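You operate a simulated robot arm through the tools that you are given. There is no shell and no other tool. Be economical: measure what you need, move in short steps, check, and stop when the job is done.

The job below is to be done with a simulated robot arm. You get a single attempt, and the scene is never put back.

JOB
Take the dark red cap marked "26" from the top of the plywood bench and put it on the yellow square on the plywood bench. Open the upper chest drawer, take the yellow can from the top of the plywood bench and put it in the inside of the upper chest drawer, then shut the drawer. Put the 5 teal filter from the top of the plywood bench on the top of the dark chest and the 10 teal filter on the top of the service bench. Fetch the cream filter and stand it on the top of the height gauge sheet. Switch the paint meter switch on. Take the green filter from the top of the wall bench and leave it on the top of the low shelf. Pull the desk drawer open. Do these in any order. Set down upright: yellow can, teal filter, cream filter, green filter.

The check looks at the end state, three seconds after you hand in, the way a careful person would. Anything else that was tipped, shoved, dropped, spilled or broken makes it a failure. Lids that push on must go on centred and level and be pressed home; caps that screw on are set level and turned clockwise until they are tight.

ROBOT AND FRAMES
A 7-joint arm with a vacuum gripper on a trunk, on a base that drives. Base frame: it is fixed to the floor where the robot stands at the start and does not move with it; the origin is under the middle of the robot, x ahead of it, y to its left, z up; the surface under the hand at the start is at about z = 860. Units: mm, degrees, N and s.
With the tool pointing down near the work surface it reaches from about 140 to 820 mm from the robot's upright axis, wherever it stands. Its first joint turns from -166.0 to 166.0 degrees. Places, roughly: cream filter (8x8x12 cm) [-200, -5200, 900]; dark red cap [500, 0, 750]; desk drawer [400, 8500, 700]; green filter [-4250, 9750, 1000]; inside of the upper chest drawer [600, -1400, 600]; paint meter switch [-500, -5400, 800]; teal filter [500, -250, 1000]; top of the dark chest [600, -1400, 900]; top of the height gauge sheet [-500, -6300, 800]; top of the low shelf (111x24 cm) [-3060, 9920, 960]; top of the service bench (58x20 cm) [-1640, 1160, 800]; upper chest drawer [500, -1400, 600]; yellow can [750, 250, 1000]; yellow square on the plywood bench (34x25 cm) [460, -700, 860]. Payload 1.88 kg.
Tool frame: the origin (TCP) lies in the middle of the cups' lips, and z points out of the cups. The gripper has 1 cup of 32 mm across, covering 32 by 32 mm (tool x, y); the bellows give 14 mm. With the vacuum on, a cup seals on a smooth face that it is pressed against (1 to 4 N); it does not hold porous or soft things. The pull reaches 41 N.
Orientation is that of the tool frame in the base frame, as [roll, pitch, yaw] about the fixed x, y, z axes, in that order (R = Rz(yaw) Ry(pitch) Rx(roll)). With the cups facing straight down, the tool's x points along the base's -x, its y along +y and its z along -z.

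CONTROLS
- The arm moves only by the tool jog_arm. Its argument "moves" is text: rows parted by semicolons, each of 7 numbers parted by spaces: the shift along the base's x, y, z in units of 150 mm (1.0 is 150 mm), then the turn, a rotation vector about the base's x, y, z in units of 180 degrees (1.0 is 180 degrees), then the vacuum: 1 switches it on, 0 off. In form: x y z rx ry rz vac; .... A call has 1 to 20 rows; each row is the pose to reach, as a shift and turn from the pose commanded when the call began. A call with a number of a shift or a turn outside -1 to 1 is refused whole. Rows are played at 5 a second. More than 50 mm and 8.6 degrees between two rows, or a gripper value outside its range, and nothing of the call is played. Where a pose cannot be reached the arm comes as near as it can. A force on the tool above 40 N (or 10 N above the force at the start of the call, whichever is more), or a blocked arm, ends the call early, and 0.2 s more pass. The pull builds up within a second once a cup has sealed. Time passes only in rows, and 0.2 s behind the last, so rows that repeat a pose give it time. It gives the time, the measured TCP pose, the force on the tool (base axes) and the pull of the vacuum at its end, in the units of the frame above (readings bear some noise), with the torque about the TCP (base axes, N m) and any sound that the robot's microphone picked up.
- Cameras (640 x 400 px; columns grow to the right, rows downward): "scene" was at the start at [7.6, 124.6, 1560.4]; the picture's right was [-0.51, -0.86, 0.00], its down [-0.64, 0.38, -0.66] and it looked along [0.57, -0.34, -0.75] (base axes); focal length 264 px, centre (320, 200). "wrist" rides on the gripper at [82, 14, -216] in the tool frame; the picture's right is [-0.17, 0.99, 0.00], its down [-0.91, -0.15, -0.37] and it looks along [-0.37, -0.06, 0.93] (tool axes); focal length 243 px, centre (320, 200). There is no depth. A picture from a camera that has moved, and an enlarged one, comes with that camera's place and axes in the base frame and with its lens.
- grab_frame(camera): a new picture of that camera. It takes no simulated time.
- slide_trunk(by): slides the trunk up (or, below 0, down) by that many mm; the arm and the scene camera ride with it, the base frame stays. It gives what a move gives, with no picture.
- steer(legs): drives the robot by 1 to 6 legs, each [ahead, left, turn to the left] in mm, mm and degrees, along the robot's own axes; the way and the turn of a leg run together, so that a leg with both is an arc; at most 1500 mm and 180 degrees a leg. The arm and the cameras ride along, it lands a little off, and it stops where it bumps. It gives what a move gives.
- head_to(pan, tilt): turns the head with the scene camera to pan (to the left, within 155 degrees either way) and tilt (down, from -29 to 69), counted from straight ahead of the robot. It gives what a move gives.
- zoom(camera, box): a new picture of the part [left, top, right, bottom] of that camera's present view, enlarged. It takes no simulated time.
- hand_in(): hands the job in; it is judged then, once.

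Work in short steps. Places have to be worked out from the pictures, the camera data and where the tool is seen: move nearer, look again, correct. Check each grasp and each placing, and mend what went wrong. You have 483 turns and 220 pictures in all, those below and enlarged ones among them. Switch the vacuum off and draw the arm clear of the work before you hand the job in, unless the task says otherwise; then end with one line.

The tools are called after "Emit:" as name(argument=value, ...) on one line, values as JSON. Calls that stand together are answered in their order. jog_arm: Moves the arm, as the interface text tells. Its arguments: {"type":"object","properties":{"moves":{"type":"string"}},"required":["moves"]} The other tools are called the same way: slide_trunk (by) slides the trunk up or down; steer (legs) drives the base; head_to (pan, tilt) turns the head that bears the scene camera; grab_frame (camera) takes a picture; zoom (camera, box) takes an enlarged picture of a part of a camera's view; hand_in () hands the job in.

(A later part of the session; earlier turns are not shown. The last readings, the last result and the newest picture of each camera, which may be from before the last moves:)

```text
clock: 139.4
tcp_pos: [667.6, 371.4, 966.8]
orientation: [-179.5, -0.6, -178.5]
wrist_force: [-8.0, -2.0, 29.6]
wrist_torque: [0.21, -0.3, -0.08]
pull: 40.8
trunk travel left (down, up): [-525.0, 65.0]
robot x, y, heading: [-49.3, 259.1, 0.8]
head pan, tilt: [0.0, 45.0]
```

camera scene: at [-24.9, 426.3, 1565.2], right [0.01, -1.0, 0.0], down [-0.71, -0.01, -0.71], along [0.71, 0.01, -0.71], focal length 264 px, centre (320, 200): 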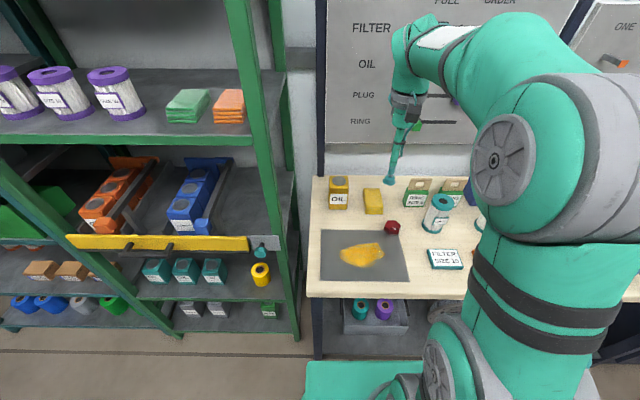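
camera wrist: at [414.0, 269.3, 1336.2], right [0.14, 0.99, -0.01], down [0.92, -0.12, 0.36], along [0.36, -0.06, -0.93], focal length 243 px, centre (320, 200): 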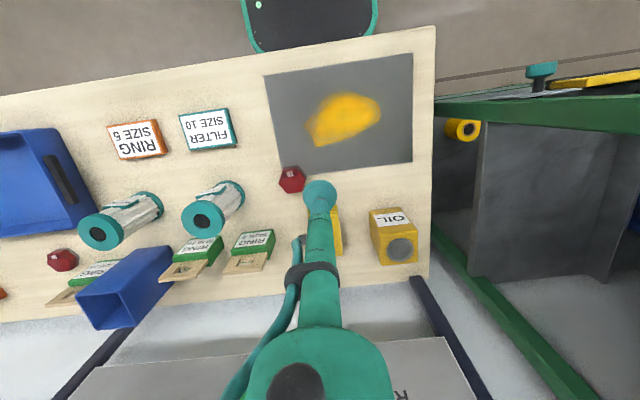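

Sealed. I lift the can and retract.

Emit:
jog_arm(moves="0 0 0.1 0 0 0 1; 0 0 0.35 0 0 0 1; 0 0 0.65 0 0 0 1; 0 0 0.95 0 0 0 1; 0 0 1 0 0 0 1; 0 0 1 0 0 0 1")

Emit:
jog_arm(moves="-0.25 -0.1 0.05 0 0 0 1; -0.5 -0.25 0.1 0 0 0 1; -0.75 -0.4 0.15 0 0 0 1; -1 -0.55 0.15 0 0 0 1; -1 -0.7 0.15 0 0 0 1; -1 -0.7 0.15 0 0 0 1")

```text
clock: 140.8
tcp_pos: [667.3, 371.4, 1113.2]
orientation: [-179.4, -1.0, -178.5]
wrist_force: [-0.6, -0.9, -4.1]
wrist_torque: [0.02, -0.04, -0.02]
pull: 40.9
trunk travel left (down, up): [-525.0, 65.0]
robot x, y, heading: [-40.0, 259.4, 0.8]
head pan, tilt: [0.0, 45.0]
```

```text
clock: 142.2
tcp_pos: [518.7, 266.5, 1133.0]
orientation: [-179.6, -1.1, -178.4]
wrist_force: [1.2, -0.4, -4.0]
wrist_torque: [0.06, 0.03, 0.0]
pull: 40.8
trunk travel left (down, up): [-525.0, 65.0]
robot x, y, heading: [-39.1, 265.2, 0.8]
head pan, tilt: [0.0, 45.0]
```

Now I drive back, then strafe right to the open drawer.

Emit:
steer(legs=[[-500, 0, -0.8], [0, -1500, 0], [0, -130, 0]])

Emit:
grab_frame(camera="wrist")

Emit:
head_to(pan=-5, tilt=45)

Emit:
grab_frame(camera="scene")

```text
clock: 153.1
tcp_pos: [-20.8, -1372.7, 1134.4]
orientation: [-179.6, -1.0, 179.0]
wrist_force: [-0.1, 0.5, -4.0]
wrist_torque: [-0.04, -0.02, 0.03]
pull: 40.2
trunk travel left (down, up): [-525.0, 65.0]
robot x, y, heading: [-586.1, -1352.5, -1.6]
head pan, tilt: [0.0, 45.0]
```

```text
160 pictures are left
camera wrist: at [-99.0, -1356.1, 1350.3], right [0.18, 0.98, -0.01], down [0.92, -0.17, 0.36], along [0.35, -0.08, -0.93], focal length 243 px, centre (320, 200)
```

wrist: 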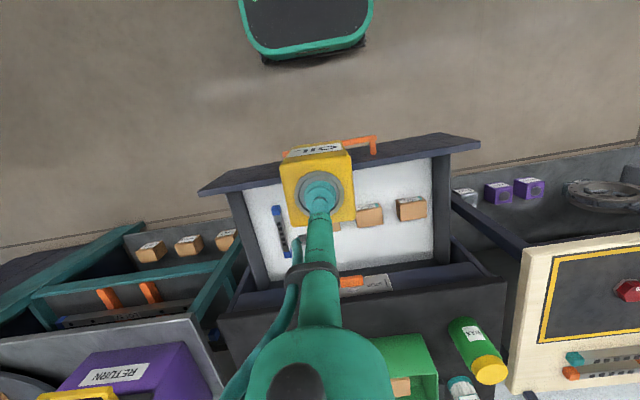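

```text
clock: 153.7
tcp_pos: [-21.2, -1373.4, 1134.4]
orientation: [-179.4, -1.0, 179.0]
wrist_force: [0.1, -0.6, -4.4]
wrist_torque: [0.0, 0.0, 0.0]
pull: 40.5
trunk travel left (down, up): [-525.0, 65.0]
robot x, y, heading: [-584.0, -1352.3, -1.3]
head pan, tilt: [-5.0, 45.0]
```

```text
159 pictures are left
camera scene: at [-558.2, -1196.5, 1565.2], right [-0.12, -0.99, 0.0], down [-0.7, 0.08, -0.71], along [0.7, -0.08, -0.71], focal length 264 px, centre (320, 200)
```

scene: 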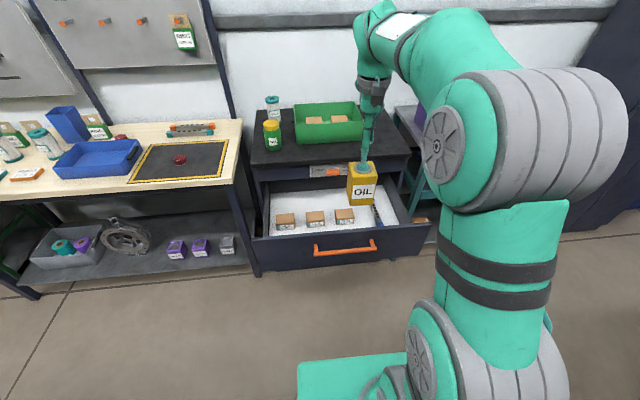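

Emit:
zoom(camera="scene", box=[240, 150, 440, 270])

Emit:
zoom(camera="wrist", box=[190, 120, 510, 320])

```text
3.20 times, centred on (340, 210) of scene
camera zoom: at [-558.2, -1196.5, 1565.2], right [-0.12, -0.99, 0.0], down [-0.7, 0.08, -0.71], along [0.7, -0.08, -0.71], focal length 845 px, centre (256, 168)
```

zoom: 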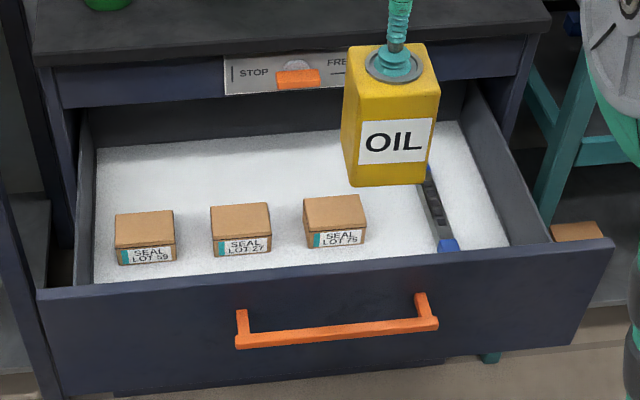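

```text
2.00 times, centred on (350, 220) of wrist
camera zoom: at [-99.0, -1355.9, 1350.2], right [0.18, 0.98, -0.01], down [0.92, -0.17, 0.36], along [0.35, -0.08, -0.93], focal length 485 px, centre (260, 160)
```

zoom: 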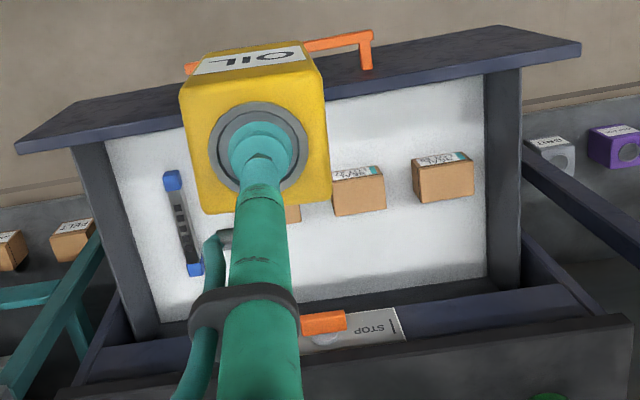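

The boxes sit at x≈255 (box tops z≈637, floor z≈595) with the pen on the far right, so the front area around x≈138 is free. I move over (138, -1335).

Emit:
jog_arm(moves="0.25 0.06 0 0 0 0 1; 0.5 0.12 0 0 0 0 1; 0.75 0.18 0 0 0 0 1; 1 0.25 0 0 0 0 1; 1 0.25 -0.3 0 0 0 1; 1 0.25 -0.6 0 0 0 1; 1 0.25 -0.9 0 0 0 1; 1 0.25 -0.9 0 0 0 1")

Emit:
jog_arm(moves="0.06 0 -0.3 0 0 0 1; 0.06 0 -0.5 0 0 0 1; 0.06 0 -0.5 0 0 0 1")

Emit:
grab_frame(camera="wrist")

Emit:
grab_frame(camera="scene")

```text
clock: 155.5
tcp_pos: [130.0, -1332.5, 995.1]
orientation: [-179.5, -0.9, 179.0]
wrist_force: [-0.2, 0.9, -3.5]
wrist_torque: [0.04, -0.01, 0.01]
pull: 41.4
trunk travel left (down, up): [-525.0, 65.0]
robot x, y, heading: [-583.7, -1353.2, -1.4]
head pan, tilt: [-5.0, 45.0]
```

```text
clock: 156.3
tcp_pos: [137.3, -1335.2, 923.4]
orientation: [-179.4, -0.9, 179.0]
wrist_force: [-0.1, -0.2, -3.9]
wrist_torque: [-0.01, -0.02, 0.01]
pull: 41.0
trunk travel left (down, up): [-525.0, 65.0]
robot x, y, heading: [-586.9, -1349.9, -1.6]
head pan, tilt: [-5.0, 45.0]
```

```text
156 pictures are left
camera wrist: at [59.0, -1317.6, 1140.0], right [0.18, 0.98, -0.01], down [0.92, -0.17, 0.36], along [0.35, -0.08, -0.93], focal length 243 px, centre (320, 200)
```

wrist: 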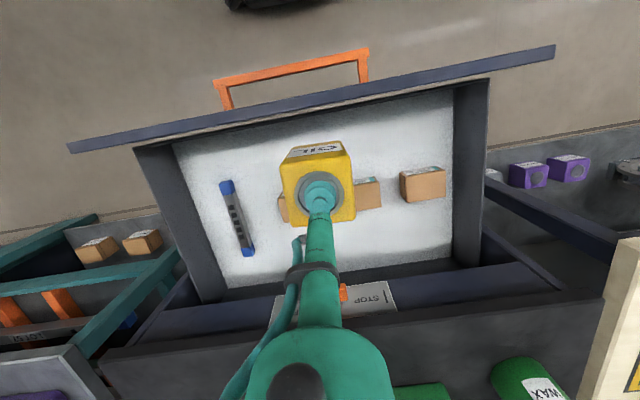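

```text
155 pictures are left
camera scene: at [-558.1, -1196.6, 1565.2], right [-0.12, -0.99, 0.0], down [-0.7, 0.08, -0.71], along [0.7, -0.08, -0.71], focal length 264 px, centre (320, 200)
```

scene: 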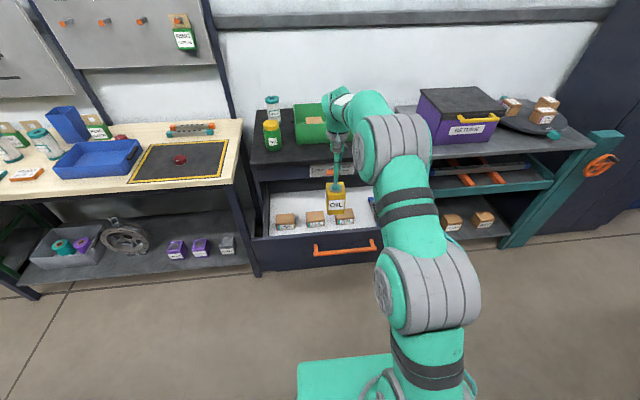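

Clear on all sides. I lower into the drawer.

Emit:
jog_arm(moves="0 0 -0.3 0 0 0 1; 0 0 -0.6 0 0 0 1; 0 0 -0.9 0 0 0 1; 0 0 -1 0 0 0 1; 0 0 -1 0 0 0 1")

Emit:
jog_arm(moves="0 0 -0.15 0 0 0 1; 0 0 -0.25 0 0 0 1; 0 0 -0.3 0 0 0 1; 0 0 -0.33 0 0 0 1; 0 0 -0.33 0 0 0 1")

Emit:
zoom(camera="scene", box=[240, 150, 440, 270])

```text
clock: 157.5
tcp_pos: [138.3, -1336.3, 772.6]
orientation: [-179.4, -1.0, 179.0]
wrist_force: [0.5, 1.0, -4.9]
wrist_torque: [0.03, -0.02, -0.02]
pull: 40.1
trunk travel left (down, up): [-525.0, 65.0]
robot x, y, heading: [-583.0, -1354.4, -1.6]
head pan, tilt: [-5.0, 45.0]
```

```text
clock: 158.7
tcp_pos: [137.3, -1335.2, 724.2]
orientation: [-179.4, -1.0, 179.0]
wrist_force: [0.1, 0.0, -4.0]
wrist_torque: [-0.01, -0.02, 0.02]
pull: 40.4
trunk travel left (down, up): [-525.0, 65.0]
robot x, y, heading: [-580.4, -1352.9, -1.5]
head pan, tilt: [-5.0, 45.0]
```

```text
3.20 times, centred on (340, 210) of scene
camera zoom: at [-558.0, -1196.6, 1565.2], right [-0.12, -0.99, 0.0], down [-0.7, 0.08, -0.71], along [0.7, -0.08, -0.71], focal length 845 px, centre (256, 168)
```

zoom: 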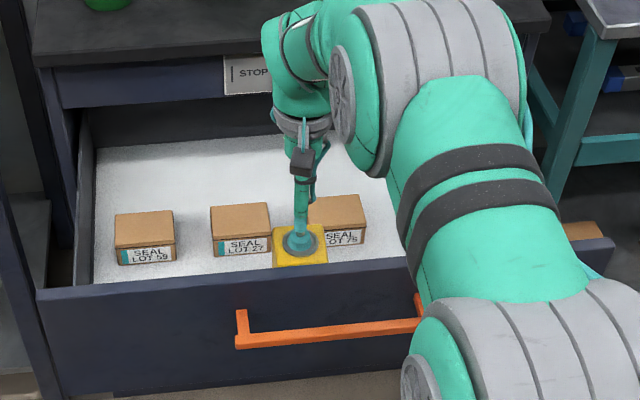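

Nearly down. I continue in small steps until contact.

Emit:
jog_arm(moves="0 0 -0.05 0 0 0 1; 0 0 -0.08 0 0 0 1; 0 0 -0.1 0 0 0 1; 0 0 -0.12 0 0 0 1; 0 0 -0.12 0 0 0 1")

Emit:
jog_arm(moves="0 0 -0.02 0 0 0 1; 0 0 -0.04 0 0 0 1; 0 0 -0.06 0 0 0 1; 0 0 -0.06 0 0 0 1")

```text
clock: 159.9
tcp_pos: [137.9, -1335.6, 705.6]
orientation: [-179.4, -1.0, 179.0]
wrist_force: [0.1, 0.8, -4.3]
wrist_torque: [0.03, 0.0, 0.0]
pull: 40.5
trunk travel left (down, up): [-525.0, 65.0]
robot x, y, heading: [-582.5, -1352.6, -1.3]
head pan, tilt: [-5.0, 45.0]
```

```text
clock: 160.9
tcp_pos: [140.5, -1335.9, 700.8]
orientation: [-179.5, -0.5, 179.0]
wrist_force: [1.6, -2.9, 28.8]
wrist_torque: [0.18, 0.17, -0.08]
pull: 40.1
trunk travel left (down, up): [-525.0, 65.0]
robot x, y, heading: [-581.9, -1355.0, -1.8]
head pan, tilt: [-5.0, 45.0]
```

Contact. I release and lift straight out.

Emit:
jog_arm(moves="0 0 0.02 0 0 0 0; 0 0 0.03 0 0 0 0; 0 0 0.03 0 0 0 0; 0 0 0.03 0 0 0 0; 0 0 0.08 0 0 0 0; 0 0 0.3 0 0 0 0; 0 0 0.6 0 0 0 0; 0 0 0.9 0 0 0 0; 0 0 1 0 0 0 0; 0 0 1 0 0 0 0")

Emit:
zoom(camera="scene", box=[240, 150, 440, 270])

```text
clock: 163.1
tcp_pos: [137.2, -1337.2, 846.4]
orientation: [-179.4, -1.0, 179.0]
wrist_force: [-0.9, -0.8, 0.5]
wrist_torque: [0.0, 0.03, 0.01]
pull: 0.1
trunk travel left (down, up): [-525.0, 65.0]
robot x, y, heading: [-584.5, -1355.6, -1.6]
head pan, tilt: [-5.0, 45.0]
```

```text
3.20 times, centred on (340, 210) of scene
camera zoom: at [-558.3, -1196.6, 1565.2], right [-0.12, -0.99, 0.0], down [-0.7, 0.08, -0.71], along [0.7, -0.08, -0.71], focal length 845 px, centre (256, 168)
```

zoom: 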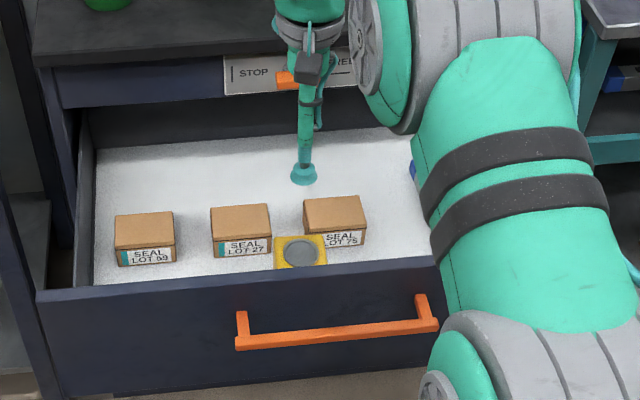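

The can stands upright in the drawer. To close it, I move the tool in front of the drawer, tilt the tip forward 20° and push on the handle bar.

Emit:
jog_arm(moves="-0.25 0 0.1 0 0 0 0; -0.5 0 0.1 0 0 0 0; -0.75 0 0.1 0 0 0 0; -1 0 0.1 0 0 0 0; -1 0 0.1 0 0 0 0")

Emit:
jog_arm(moves="-0.25 0 0 0 0 0 0; -0.5 -0.1 0 0 0 0 0; -0.5 -0.14 0 0 -0.04 0 0; -0.5 -0.14 0 0 -0.08 0 0; -0.5 -0.14 0 0 -0.11 0 0; -0.5 -0.14 -0.3 0 -0.11 0 0; -0.5 -0.14 -0.6 0 -0.11 0 0; -0.5 -0.14 -0.9 0 -0.11 0 0; -0.5 -0.14 -1 0 -0.11 0 0; -0.5 -0.14 -1 0 -0.11 0 0")

Emit:
grab_frame(camera="wrist")

Emit:
grab_frame(camera="scene")

```text
clock: 164.3
tcp_pos: [-11.6, -1337.4, 860.9]
orientation: [-179.3, -0.9, 179.0]
wrist_force: [-0.6, 0.2, 0.7]
wrist_torque: [0.01, -0.05, 0.03]
pull: 0.1
trunk travel left (down, up): [-525.0, 65.0]
robot x, y, heading: [-583.5, -1354.8, -1.7]
head pan, tilt: [-5.0, 45.0]
```

```text
clock: 166.5
tcp_pos: [-86.0, -1357.2, 713.4]
orientation: [-179.8, 18.9, 178.9]
wrist_force: [-0.4, 0.5, -0.8]
wrist_torque: [-0.02, 0.01, -0.03]
pull: 0.0
trunk travel left (down, up): [-525.0, 65.0]
robot x, y, heading: [-586.1, -1352.0, -1.7]
head pan, tilt: [-5.0, 45.0]
```

```text
152 pictures are left
camera wrist: at [-233.0, -1339.3, 890.0], right [0.18, 0.98, 0.05], down [0.74, -0.17, 0.65], along [0.65, -0.08, -0.76], focal length 243 px, centre (320, 200)
```

wrist: 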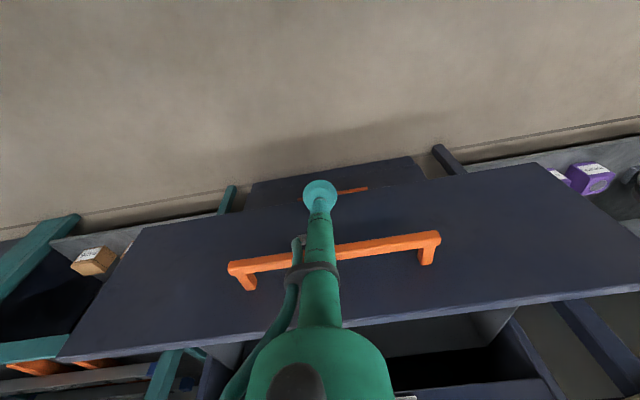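

```text
151 pictures are left
camera scene: at [-558.3, -1196.6, 1565.2], right [-0.12, -0.99, 0.0], down [-0.7, 0.08, -0.71], along [0.7, -0.08, -0.71], focal length 264 px, centre (320, 200)
```

scene: 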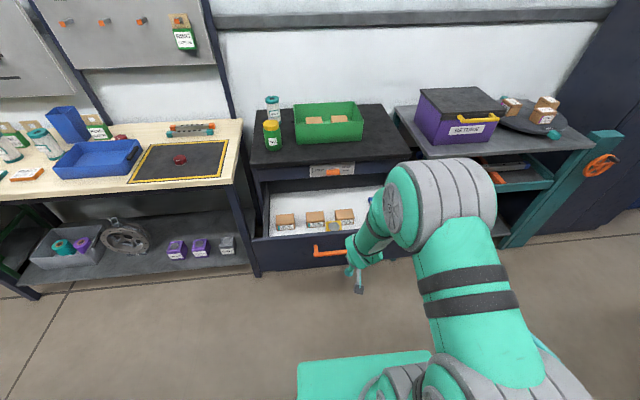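

Emit:
jog_arm(moves="0.1 0 -0.12 0 0 0 0; 0.3 0 -0.12 0 0 0 0; 0.5 0 -0.12 0 0 0 0; 0.65 0 -0.12 0 0 0 0; 0.8 0 -0.12 0 0 0 0; 0.95 0 -0.12 0 0 0 0; 0.95 0 -0.12 0 0 0 0")

Emit:
grab_frame(camera="wrist")

```text
clock: 168.1
tcp_pos: [55.3, -1356.8, 695.3]
orientation: [-179.8, 18.9, 179.0]
wrist_force: [0.0, -0.1, -0.1]
wrist_torque: [0.0, -0.02, -0.01]
pull: 0.1
trunk travel left (down, up): [-525.0, 65.0]
robot x, y, heading: [-586.8, -1355.2, -1.5]
head pan, tilt: [-5.0, 45.0]
```

```text
150 pictures are left
camera wrist: at [-91.2, -1339.5, 872.3], right [0.18, 0.98, 0.05], down [0.74, -0.17, 0.65], along [0.65, -0.08, -0.76], focal length 243 px, centre (320, 200)
```

wrist: 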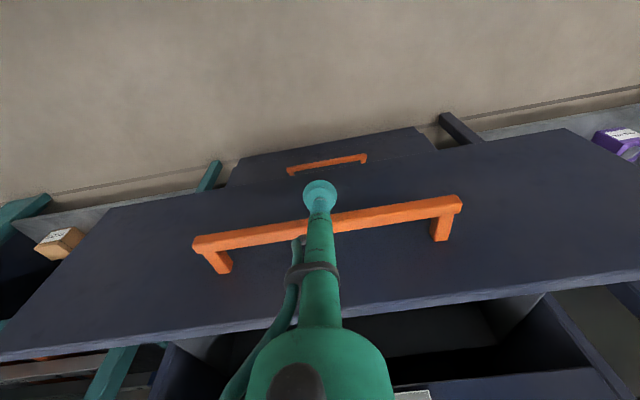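

The drawer seems to be moving with the tool almost without resistance. I keep pushing with the base.

Emit:
steer(legs=[[150, 0, 0]])

Emit:
grab_frame(camera="scene")

Emit:
grab_frame(camera="wrist")

```text
clock: 169.5
tcp_pos: [205.7, -1362.7, 695.8]
orientation: [-179.9, 18.8, 178.8]
wrist_force: [0.6, 0.5, 0.5]
wrist_torque: [0.02, 0.0, 0.03]
pull: 0.1
trunk travel left (down, up): [-525.0, 65.0]
robot x, y, heading: [-435.5, -1353.2, -1.8]
head pan, tilt: [-5.0, 45.0]
```

```text
149 pictures are left
camera scene: at [-408.8, -1201.1, 1565.2], right [-0.12, -0.99, 0.0], down [-0.7, 0.08, -0.71], along [0.7, -0.08, -0.71], focal length 264 px, centre (320, 200)
```

scene: 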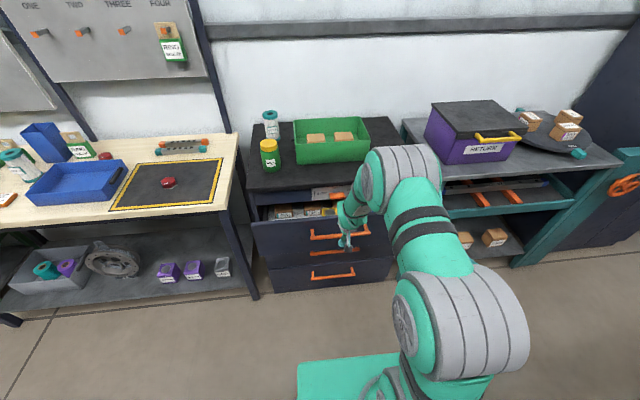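

```text
148 pictures are left
camera wrist: at [57.4, -1345.1, 872.3], right [0.18, 0.98, 0.05], down [0.74, -0.17, 0.65], along [0.65, -0.08, -0.76], focal length 243 px, centre (320, 200)
```

wrist: 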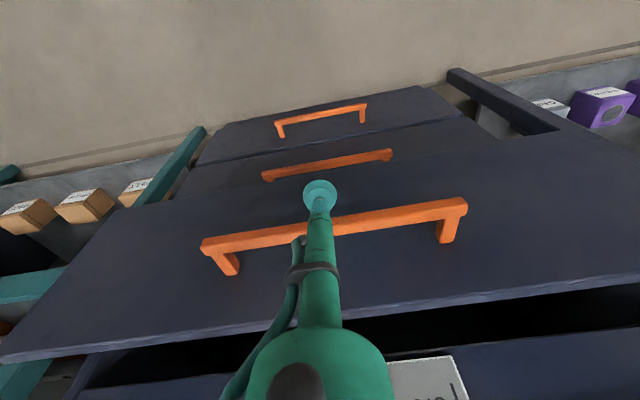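

Emit:
steer(legs=[[70, 0, 0]])

Emit:
grab_frame(camera="wrist")

Emit:
grab_frame(camera="scene")

```text
clock: 170.5
tcp_pos: [274.4, -1366.3, 694.6]
orientation: [-179.7, 18.9, 178.7]
wrist_force: [-0.1, -0.4, -0.7]
wrist_torque: [0.04, -0.01, 0.01]
pull: 0.1
trunk travel left (down, up): [-525.0, 65.0]
robot x, y, heading: [-366.4, -1363.7, -1.8]
head pan, tilt: [-5.0, 45.0]
```

```text
147 pictures are left
camera wrist: at [127.5, -1347.4, 872.3], right [0.18, 0.98, 0.05], down [0.74, -0.17, 0.65], along [0.65, -0.08, -0.76], focal length 243 px, centre (320, 200)
```

wrist: 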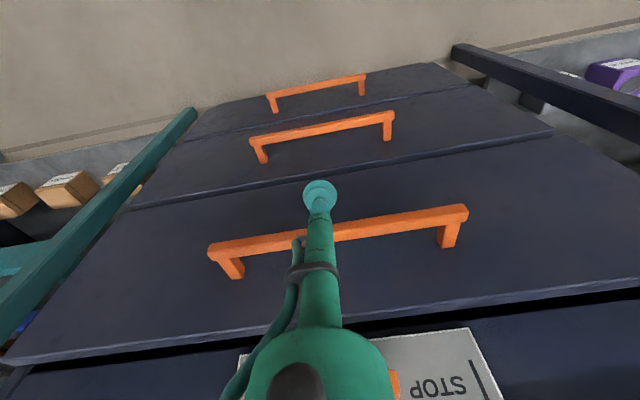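

```text
146 pictures are left
camera scene: at [-338.7, -1203.3, 1565.2], right [-0.12, -0.99, 0.0], down [-0.7, 0.08, -0.71], along [0.7, -0.08, -0.71], focal length 264 px, centre (320, 200)
```

scene: 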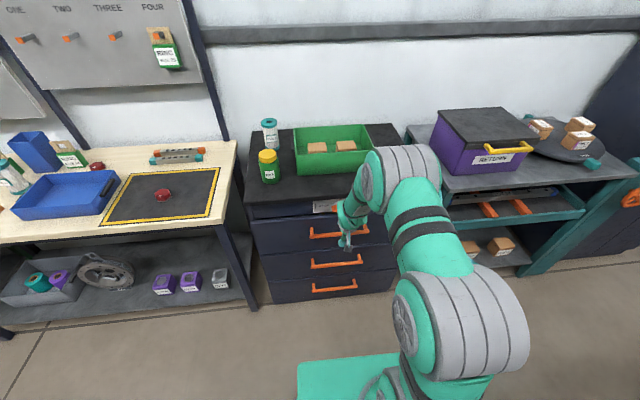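

Nearly closed. I push the last bit in small jogs, watching the force.

Emit:
jog_arm(moves="0.05 0 0 0 0 0 0; 0.1 0 0 0 0 0 0; 0.15 0 0 0 0 0 0; 0.2 0 0 0 0 0 0; 0.2 0 0 0 0 0 0")

```text
clock: 171.7
tcp_pos: [295.2, -1364.8, 688.2]
orientation: [-179.8, 17.9, 178.7]
wrist_force: [-37.1, 1.2, -8.2]
wrist_torque: [-0.02, -0.86, -0.02]
pull: 0.1
trunk travel left (down, up): [-525.0, 65.0]
robot x, y, heading: [-365.6, -1362.0, -1.9]
head pan, tilt: [-5.0, 45.0]
```

A firm stop at 37 N means it is closed. I back off and check.

Emit:
jog_arm(moves="-0.2 0 0 0 0 0 0; -0.5 0 0 0 0 0 0; -0.8 0 0 0 0 0 0; -1 0 0.1 0 0.04 0 0; -1 0 0.3 0 0.08 0 0; -1 0 0.5 0 0.106 0 0; -1 0 0.8 0 0.106 0 0; -1 0 1 0 0.106 0 0; -1 0 1 0 0.106 0 0")

Emit:
zoom(camera="scene", box=[220, 100, 460, 260])

```text
clock: 173.7
tcp_pos: [154.0, -1366.3, 845.1]
orientation: [-179.3, -0.2, 178.9]
wrist_force: [0.5, -0.2, 0.0]
wrist_torque: [-0.01, -0.02, 0.0]
pull: 0.0
trunk travel left (down, up): [-525.0, 65.0]
robot x, y, heading: [-366.4, -1360.2, -1.7]
head pan, tilt: [-5.0, 45.0]
```

```text
2.50 times, centred on (340, 180) of scene
camera zoom: at [-338.9, -1203.3, 1565.2], right [-0.12, -0.99, 0.0], down [-0.7, 0.08, -0.71], along [0.7, -0.08, -0.71], focal length 660 px, centre (270, 250)
```

zoom: 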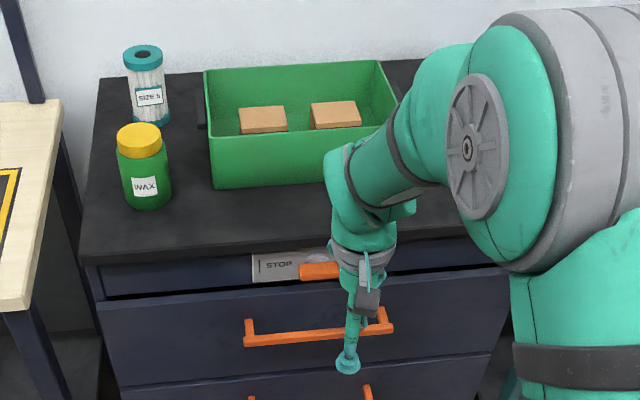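

The upper drawer is shut. Next is the 10 filter, at about (562, -133, 975). I raise the arm and drive there.

Emit:
jog_arm(moves="0 0 0.3 0 0 0 0; 0 0 0.6 0 0 0 0; 0 0 0.9 0 0 0 0; 0 0 1 0 0 0 0; 0 0 1 0 0 0 0")

Emit:
jog_arm(moves="0 0 0.3 0 0 0 0; 0 0 0.6 0 0 0 0; 0 0 0.7 0 0 0 0; 0 0 0.7 0 0 0 0")

Emit:
steer(legs=[[-200, 0, 1.7], [0, 1250, 0], [540, 0, 0]])

Emit:
grab_frame(camera="wrist")

Emit:
head_to(pan=-25, tilt=45)

Emit:
grab_frame(camera="scene")

```text
clock: 174.9
tcp_pos: [153.7, -1365.9, 994.9]
orientation: [-179.4, -0.2, 178.8]
wrist_force: [-0.5, 0.5, 0.4]
wrist_torque: [-0.01, -0.01, 0.01]
pull: 0.1
trunk travel left (down, up): [-525.0, 65.0]
robot x, y, heading: [-365.1, -1364.7, -1.7]
head pan, tilt: [-5.0, 45.0]
```

```text
clock: 175.9
tcp_pos: [153.5, -1367.5, 1100.7]
orientation: [-179.4, -0.2, 178.9]
wrist_force: [-0.7, 0.3, 0.0]
wrist_torque: [0.01, 0.01, 0.02]
pull: 0.1
trunk travel left (down, up): [-525.0, 65.0]
robot x, y, heading: [-361.7, -1358.6, -1.6]
head pan, tilt: [-5.0, 45.0]
```

```text
clock: 186.1
tcp_pos: [500.0, -108.1, 1100.1]
orientation: [-179.4, -0.2, -178.9]
wrist_force: [0.2, 0.4, -0.4]
wrist_torque: [0.01, 0.0, 0.04]
pull: 0.0
trunk travel left (down, up): [-525.0, 65.0]
robot x, y, heading: [-16.3, -117.8, 0.2]
head pan, tilt: [-5.0, 45.0]
```

```text
144 pictures are left
camera wrist: at [418.3, -93.1, 1316.0], right [0.15, 0.99, -0.01], down [0.92, -0.13, 0.37], along [0.37, -0.06, -0.93], focal length 243 px, centre (320, 200)
```

wrist: 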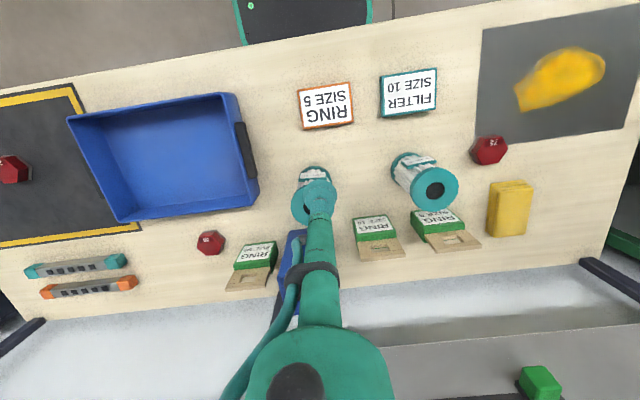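

```text
clock: 186.9
tcp_pos: [500.7, -108.9, 1101.3]
orientation: [-179.3, -0.2, -178.9]
wrist_force: [0.2, -0.9, -0.1]
wrist_torque: [0.03, 0.02, -0.01]
pull: 0.0
trunk travel left (down, up): [-525.0, 65.0]
robot x, y, heading: [-19.3, -117.1, 0.5]
head pan, tilt: [-25.0, 45.0]
```

```text
143 pictures are left
camera scene: at [-6.1, 9.1, 1565.2], right [-0.42, -0.91, 0.0], down [-0.64, 0.29, -0.71], along [0.64, -0.29, -0.71], focal length 264 px, centre (320, 200)
```

scene: 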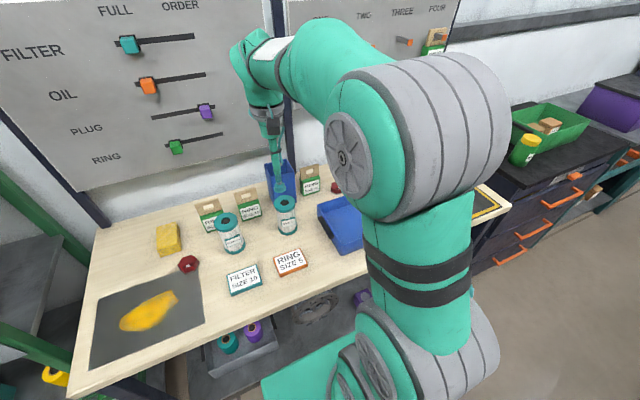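

Emit:
jog_arm(moves="0.2 -0.08 -0.1 0 0 0 0; 0.41 -0.16 -0.3 0 0 0 0; 0.41 -0.16 -0.5 0 0 0 0; 0.41 -0.16 -0.5 0 0 0 0")

Emit:
zoom(camera="wrist", box=[280, 130, 360, 210])

Emit:
zoom(camera="scene", box=[240, 170, 340, 250])

```text
clock: 187.9
tcp_pos: [560.3, -135.2, 1025.2]
orientation: [-179.4, -0.1, -178.8]
wrist_force: [-0.2, 0.2, 0.0]
wrist_torque: [0.0, -0.01, 0.01]
pull: 0.1
trunk travel left (down, up): [-525.0, 65.0]
robot x, y, heading: [-18.8, -120.0, 0.3]
head pan, tilt: [-25.0, 45.0]
```

```text
5.00 times, centred on (320, 170) of wrist
camera zoom: at [478.7, -120.6, 1240.9], right [0.15, 0.99, -0.01], down [0.92, -0.13, 0.37], along [0.37, -0.06, -0.93], focal length 1213 px, centre (320, 350)
```

zoom: 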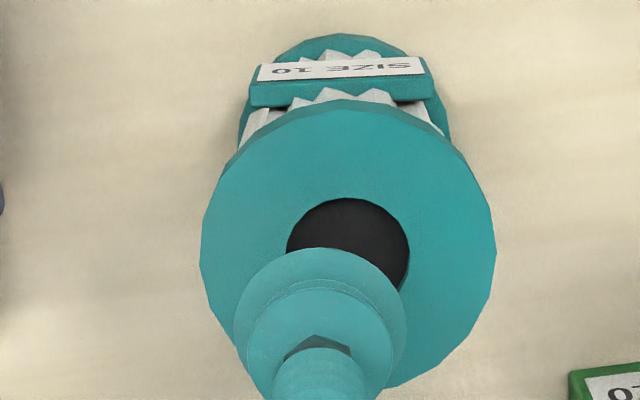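

```text
5.00 times, centred on (290, 210) of scene
camera zoom: at [-6.3, 9.0, 1565.2], right [-0.42, -0.91, 0.0], down [-0.64, 0.29, -0.71], along [0.64, -0.29, -0.71], focal length 1320 px, centre (470, 150)
```

zoom: 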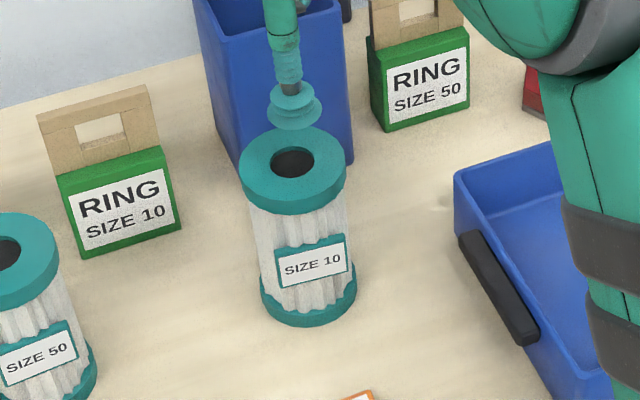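

The filter's top centre is at about (559.5, -127.5). I shift, lower and recheck.

Emit:
jog_arm(moves="-0.005 0.05 -0.1 0 0 0 0; -0.005 0.05 -0.17 0 0 0 0; -0.005 0.05 -0.17 0 0 0 0")

Emit:
zoom(camera="wrist", box=[280, 140, 360, 220])

Emit:
zoom(camera="scene", box=[240, 170, 340, 250])

```text
clock: 188.7
tcp_pos: [560.9, -126.6, 1001.0]
orientation: [-179.3, -0.3, -178.9]
wrist_force: [-0.3, -0.5, -0.2]
wrist_torque: [0.0, -0.01, 0.01]
pull: 0.1
trunk travel left (down, up): [-525.0, 65.0]
robot x, y, heading: [-18.2, -119.7, 0.5]
head pan, tilt: [-25.0, 45.0]
```

```text
5.00 times, centred on (320, 180) of wrist
camera zoom: at [478.5, -111.7, 1216.0], right [0.15, 0.99, -0.01], down [0.92, -0.13, 0.37], along [0.37, -0.06, -0.93], focal length 1213 px, centre (320, 300)
```

zoom: 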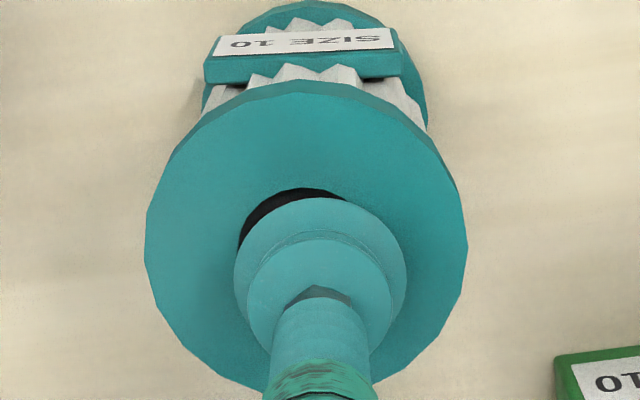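

```text
5.00 times, centred on (290, 210) of scene
camera zoom: at [-6.1, 9.0, 1565.2], right [-0.42, -0.91, 0.0], down [-0.64, 0.29, -0.71], along [0.64, -0.29, -0.71], focal length 1320 px, centre (470, 150)
```

zoom: 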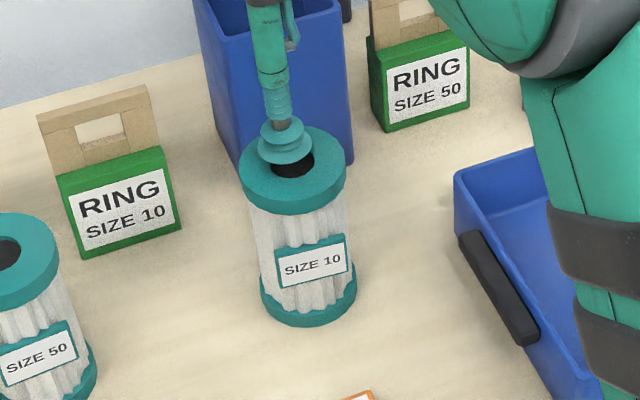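

Emit:
jog_arm(moves="-0.006 -0.012 -0.1 0 0 0 1; -0.006 -0.012 -0.15 0 0 0 1; -0.006 -0.012 -0.17 0 0 0 1; -0.006 -0.012 -0.185 0 0 0 1; -0.006 -0.012 -0.19 0 0 0 1; -0.006 -0.012 -0.19 0 0 0 1")

```text
clock: 190.1
tcp_pos: [560.0, -126.4, 973.4]
orientation: [-179.4, 0.1, -178.9]
wrist_force: [-0.3, -6.1, 30.7]
wrist_torque: [0.27, -0.18, 0.0]
pull: 40.8
trunk travel left (down, up): [-525.0, 65.0]
robot x, y, heading: [-18.6, -123.7, 0.3]
head pan, tilt: [-25.0, 45.0]
```

Sealed. I lift, retract, and look toward the service bench.

Emit:
jog_arm(moves="0 0 0.1 0 0 0 1; 0 0 0.35 0 0 0 1; 0 0 0.65 0 0 0 1; 0 0 0.95 0 0 0 1; 0 0 1 0 0 0 1; 0 0 1 0 0 0 1")

Emit:
jog_arm(moves="-0.25 0 0.2 0 0 0 1; -0.5 0 0.2 0 0 0 1; -0.75 0 0.2 0 0 0 1; -1 0 0.2 0 0 0 1; -1 0 0.2 0 0 0 1")

Emit:
head_to(pan=140, tilt=25)

Emit:
grab_frame(camera="scene")

```text
clock: 191.5
tcp_pos: [559.6, -124.3, 1119.8]
orientation: [-179.4, -0.3, -178.9]
wrist_force: [0.4, 0.1, -2.5]
wrist_torque: [0.0, 0.0, -0.02]
pull: 41.2
trunk travel left (down, up): [-525.0, 65.0]
robot x, y, heading: [-17.8, -123.5, 0.4]
head pan, tilt: [-25.0, 45.0]
```

```text
clock: 192.7
tcp_pos: [410.5, -125.7, 1152.1]
orientation: [-179.3, -0.1, -178.9]
wrist_force: [-0.2, 0.3, -3.2]
wrist_torque: [0.0, -0.07, -0.02]
pull: 41.0
trunk travel left (down, up): [-525.0, 65.0]
robot x, y, heading: [-19.3, -124.4, 0.3]
head pan, tilt: [-25.0, 45.0]
```

```text
clock: 195.2
tcp_pos: [410.9, -125.8, 1151.8]
orientation: [-179.4, -0.2, -178.9]
wrist_force: [-0.2, 0.1, -2.2]
wrist_torque: [0.01, -0.04, -0.01]
pull: 40.1
trunk travel left (down, up): [-525.0, 65.0]
robot x, y, heading: [-23.1, -121.9, 0.5]
head pan, tilt: [140.0, 25.0]
```

```text
138 pictures are left
camera scene: at [-151.1, 101.6, 1595.7], right [0.64, 0.77, 0.0], down [0.33, -0.27, -0.91], along [-0.7, 0.58, -0.42], focal length 264 px, centre (320, 200)
```

scene: 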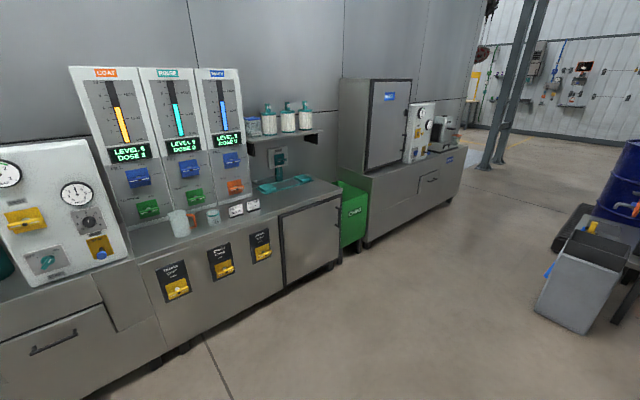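

Emit:
zoom(camera="scene", box=[150, 120, 350, 260])

```text
2.86 times, centred on (250, 190) of scene
camera zoom: at [-151.1, 101.6, 1595.7], right [0.64, 0.77, 0.0], down [0.33, -0.27, -0.91], along [-0.7, 0.58, -0.42], focal length 754 px, centre (520, 229)
```

zoom: 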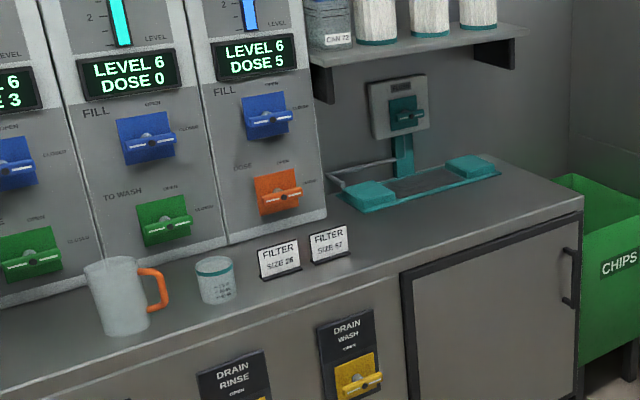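

The free counter is the strip in front of the teal frame, around (-1640, 1160), facing +x. I back away, turn 180° and drive there.

Emit:
steer(legs=[[-580, 0, 0], [0, 0, 179.5], [0, -1270, 0], [150, 0, 0]])

Emit:
head_to(pan=-10, tilt=45)

Emit:
grab_frame(camera="scene")

Emit:
grab_frame(camera="wrist")

```text
clock: 212.8
tcp_pos: [-1215.3, 1116.0, 1152.2]
orientation: [-179.4, -0.3, 2.5]
wrist_force: [0.4, -0.1, -2.3]
wrist_torque: [0.0, -0.01, 0.01]
pull: 40.8
trunk travel left (down, up): [-525.0, 65.0]
robot x, y, heading: [-789.1, 1115.1, -178.2]
head pan, tilt: [140.0, 25.0]
```

```text
clock: 215.2
tcp_pos: [-1215.6, 1116.3, 1150.7]
orientation: [-179.4, -0.3, 2.5]
wrist_force: [-0.6, -0.2, -1.9]
wrist_torque: [-0.01, -0.02, 0.0]
pull: 40.9
trunk travel left (down, up): [-525.0, 65.0]
robot x, y, heading: [-787.9, 1122.3, -178.3]
head pan, tilt: [-10.0, 45.0]
```

```text
136 pictures are left
camera scene: at [-800.6, 972.6, 1565.2], right [0.14, 0.99, 0.0], down [0.7, -0.1, -0.71], along [-0.7, 0.1, -0.71], focal length 264 px, centre (320, 200)
```

scene: 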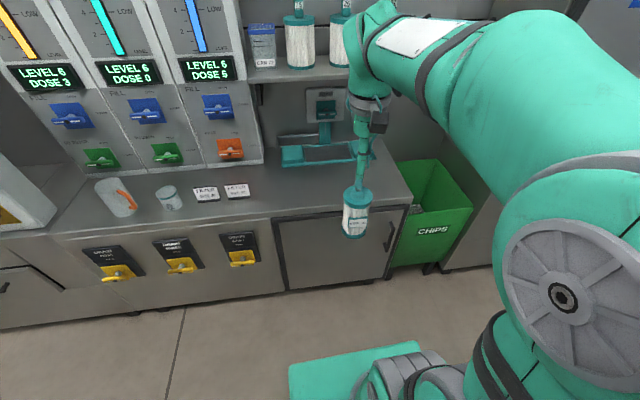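

```text
135 pictures are left
camera wrist: at [-1133.6, 1104.3, 1367.2], right [-0.12, -0.99, -0.01], down [-0.92, 0.11, 0.37], along [-0.37, 0.06, -0.93], focal length 243 px, centre (320, 200)
```

wrist: 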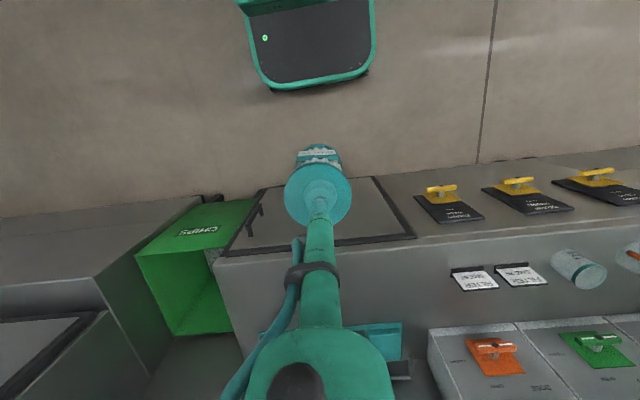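

The free strip runs from the counter front edge (x≈-1445) to the teal frame (x≈-1725). I drive ahead 220 and place at about (-1585, 1118).

Emit:
steer(legs=[[220, 0, -1.7]])

Emit:
grab_frame(camera="wrist")

Emit:
grab_frame(camera="scene")

```text
clock: 216.9
tcp_pos: [-1437.0, 1124.6, 1151.8]
orientation: [-179.4, -0.4, 0.8]
wrist_force: [-0.3, 0.2, -1.5]
wrist_torque: [-0.01, -0.02, 0.04]
pull: 40.5
trunk travel left (down, up): [-525.0, 65.0]
robot x, y, heading: [-1008.4, 1119.4, -179.8]
head pan, tilt: [-10.0, 45.0]
```

```text
134 pictures are left
camera wrist: at [-1355.9, 1110.6, 1367.1], right [-0.15, -0.99, -0.01], down [-0.92, 0.14, 0.37], along [-0.37, 0.07, -0.93], focal length 243 px, centre (320, 200)
```

wrist: 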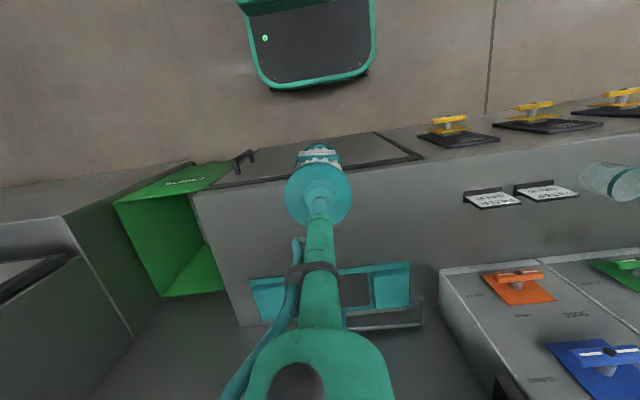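

```text
133 pictures are left
camera scene: at [-1026.9, 969.2, 1565.2], right [0.17, 0.99, 0.0], down [0.7, -0.12, -0.71], along [-0.7, 0.12, -0.71], focal length 264 px, centre (320, 200)
```

scene: 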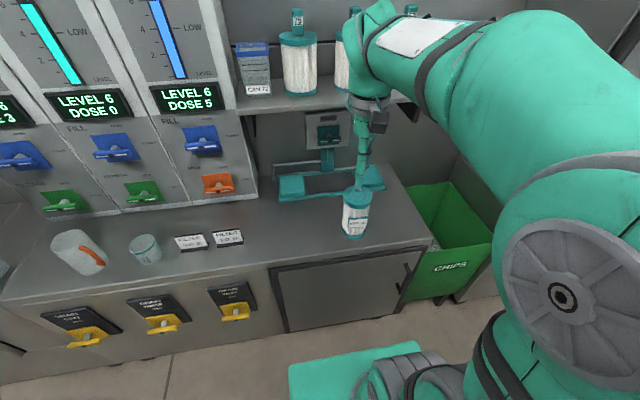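

Better triangulation gives the counter at z≈795, its front edge at x≈-1515 and the frame at x≈-1800. The target is therefore (-1650, 1124), as hinted.

Emit:
jog_arm(moves="-0.3 0 0 0 0 0 1; -0.6 0 0 0 0 0 1; -0.9 0 0 0 0 0 1; -1 0 0 0 0 0 1; -1 0 0 0 0 0 1")

Emit:
jog_arm(moves="-0.2 0 0 0 0 0 1; -0.42 0 0 0 0 0 1; -0.42 0 -0.3 0 0 0 1; -0.42 0 -0.6 0 0 0 1; -0.42 0 -0.9 0 0 0 1; -0.42 0 -0.9 0 0 0 1")

Emit:
grab_frame(camera="scene")

Emit:
grab_frame(camera="wrist")

```text
clock: 218.1
tcp_pos: [-1584.3, 1124.8, 1151.2]
orientation: [-179.5, -0.4, 0.8]
wrist_force: [0.4, 0.3, -2.1]
wrist_torque: [0.03, -0.01, -0.03]
pull: 40.5
trunk travel left (down, up): [-525.0, 65.0]
robot x, y, heading: [-1006.1, 1118.7, -179.7]
head pan, tilt: [-10.0, 45.0]
```

```text
clock: 219.5
tcp_pos: [-1649.2, 1122.9, 1016.9]
orientation: [-179.4, -0.3, 0.7]
wrist_force: [-0.3, -0.7, -2.5]
wrist_torque: [-0.02, -0.02, 0.01]
pull: 40.6
trunk travel left (down, up): [-525.0, 65.0]
robot x, y, heading: [-1005.2, 1120.4, -179.9]
head pan, tilt: [-10.0, 45.0]
```

```text
132 pictures are left
camera scene: at [-1027.0, 969.2, 1565.2], right [0.17, 0.99, 0.0], down [0.7, -0.12, -0.71], along [-0.7, 0.12, -0.71], focal length 264 px, centre (320, 200)
```

scene: 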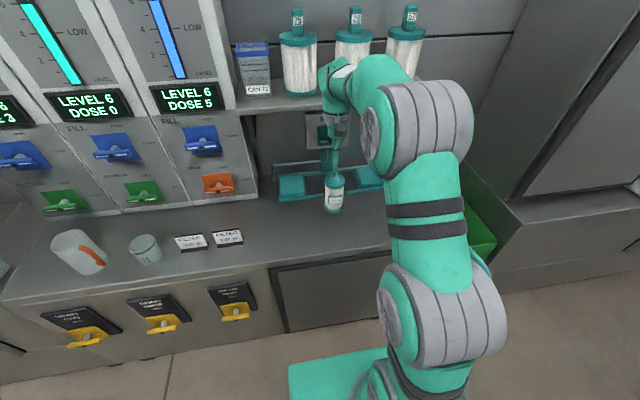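

```text
131 pictures are left
camera wrist: at [-1568.2, 1107.8, 1233.6], right [-0.15, -0.99, -0.01], down [-0.92, 0.14, 0.37], along [-0.37, 0.07, -0.93], focal length 243 px, centre (320, 200)
```

wrist: 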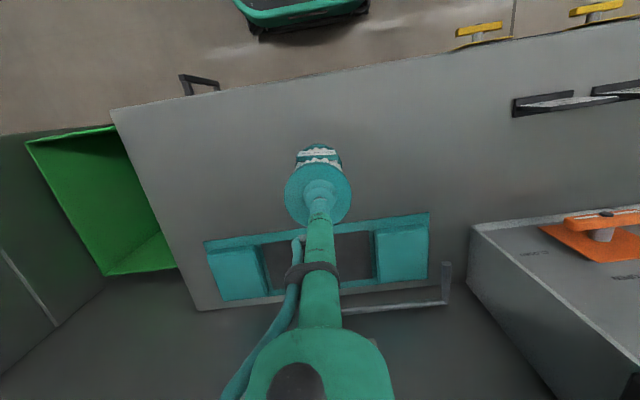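

Good clearances. I lower until contact.

Emit:
jog_arm(moves="0 0 -0.25 0 0 0 1; 0 0 -0.45 0 0 0 1; 0 0 -0.53 0 0 0 1; 0 0 -0.56 0 0 0 1; 0 0 -0.59 0 0 0 1; 0 0 -0.59 0 0 0 1")

Emit:
jog_arm(moves="0 0 -0.03 0 0 0 1; 0 0 -0.05 0 0 0 1; 0 0 -0.07 0 0 0 1; 0 0 -0.09 0 0 0 1; 0 0 -0.11 0 0 0 1; 0 0 -0.11 0 0 0 1")

```text
clock: 220.9
tcp_pos: [-1651.0, 1123.9, 928.5]
orientation: [-179.3, -0.2, 0.9]
wrist_force: [1.1, -0.1, -3.4]
wrist_torque: [-0.03, 0.03, 0.01]
pull: 41.2
trunk travel left (down, up): [-525.0, 65.0]
robot x, y, heading: [-1006.7, 1117.5, -179.5]
head pan, tilt: [-10.0, 45.0]
```

```text
clock: 222.3
tcp_pos: [-1650.3, 1124.9, 914.9]
orientation: [-179.4, 0.1, 0.9]
wrist_force: [-4.1, 2.5, 30.3]
wrist_torque: [-0.24, 0.08, -0.03]
pull: 40.5
trunk travel left (down, up): [-525.0, 65.0]
robot x, y, heading: [-1009.5, 1119.6, -179.8]
head pan, tilt: [-10.0, 45.0]
```

Contact at z 915 as expected. I release, lift and retract.

Emit:
jog_arm(moves="0 0 0.02 0 0 0 0; 0 0 0.03 0 0 0 0; 0 0 0.03 0 0 0 0; 0 0 0.03 0 0 0 0; 0 0 0.08 0 0 0 0; 0 0 0.3 0 0 0 0; 0 0 0.6 0 0 0 0; 0 0 0.9 0 0 0 0; 0 0 1 0 0 0 0; 0 0 1 0 0 0 0")

Emit:
jog_arm(moves="0.25 0 0.1 0 0 0 0; 0.5 0 0.3 0 0 0 0; 0.75 0 0.5 0 0 0 0; 1 0 0.7 0 0 0 0; 1 0 0.7 0 0 0 0")

Emit:
grab_frame(camera="scene")

```text
clock: 224.5
tcp_pos: [-1647.3, 1125.1, 1061.1]
orientation: [-179.4, -0.3, 0.7]
wrist_force: [0.0, 0.3, -0.4]
wrist_torque: [0.02, 0.04, 0.02]
pull: 0.2
trunk travel left (down, up): [-525.0, 65.0]
robot x, y, heading: [-1004.4, 1114.5, -179.9]
head pan, tilt: [-10.0, 45.0]
```

```text
clock: 225.7
tcp_pos: [-1499.6, 1123.1, 1165.1]
orientation: [-179.4, -0.3, 0.8]
wrist_force: [-0.1, -0.4, 0.9]
wrist_torque: [0.0, 0.06, -0.02]
pull: 0.0
trunk travel left (down, up): [-525.0, 65.0]
robot x, y, heading: [-1005.3, 1119.2, -179.8]
head pan, tilt: [-10.0, 45.0]
```

```text
130 pictures are left
camera scene: at [-1026.3, 969.2, 1565.2], right [0.17, 0.99, 0.0], down [0.7, -0.12, -0.71], along [-0.7, 0.12, -0.71], focal length 264 px, centre (320, 200)
```

scene: 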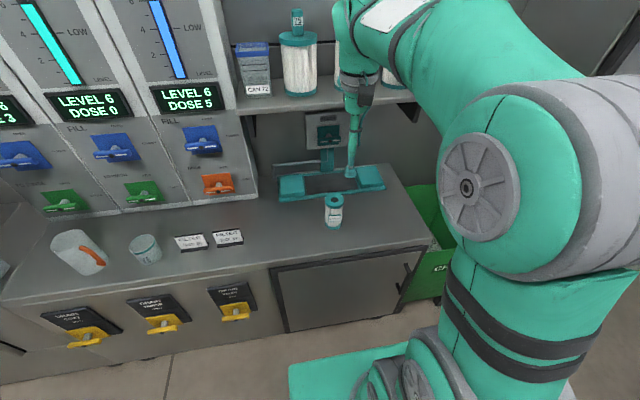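

The 10 filter is placed. Next I go north: back up, turn to face +y, and look.

Emit:
steer(legs=[[-450, 0, 0], [0, 0, -90]])

Emit:
head_to(pan=0, tilt=15)

Emit:
grab_frame(camera="scene")

```text
clock: 232.2
tcp_pos: [-544.0, 1611.1, 1162.8]
orientation: [-179.4, -0.3, -89.3]
wrist_force: [0.5, -0.2, -1.0]
wrist_torque: [0.02, 0.01, 0.01]
pull: 0.1
trunk travel left (down, up): [-525.0, 65.0]
robot x, y, heading: [-548.3, 1121.8, 90.4]
head pan, tilt: [-10.0, 45.0]
```

```text
clock: 233.2
tcp_pos: [-544.1, 1612.1, 1163.8]
orientation: [-179.3, -0.4, -89.2]
wrist_force: [0.2, 0.3, -0.3]
wrist_torque: [-0.01, -0.02, -0.02]
pull: 0.1
trunk travel left (down, up): [-525.0, 65.0]
robot x, y, heading: [-546.0, 1119.5, 89.9]
head pan, tilt: [0.0, 15.0]
```

```text
129 pictures are left
camera scene: at [-714.1, 1153.0, 1611.9], right [1.0, 0.0, 0.0], down [0.0, -0.26, -0.97], along [0.0, 0.97, -0.26], focal length 264 px, centre (320, 200)
```

scene: 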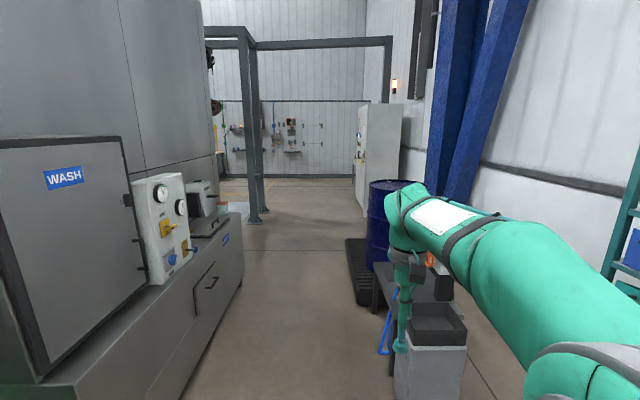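

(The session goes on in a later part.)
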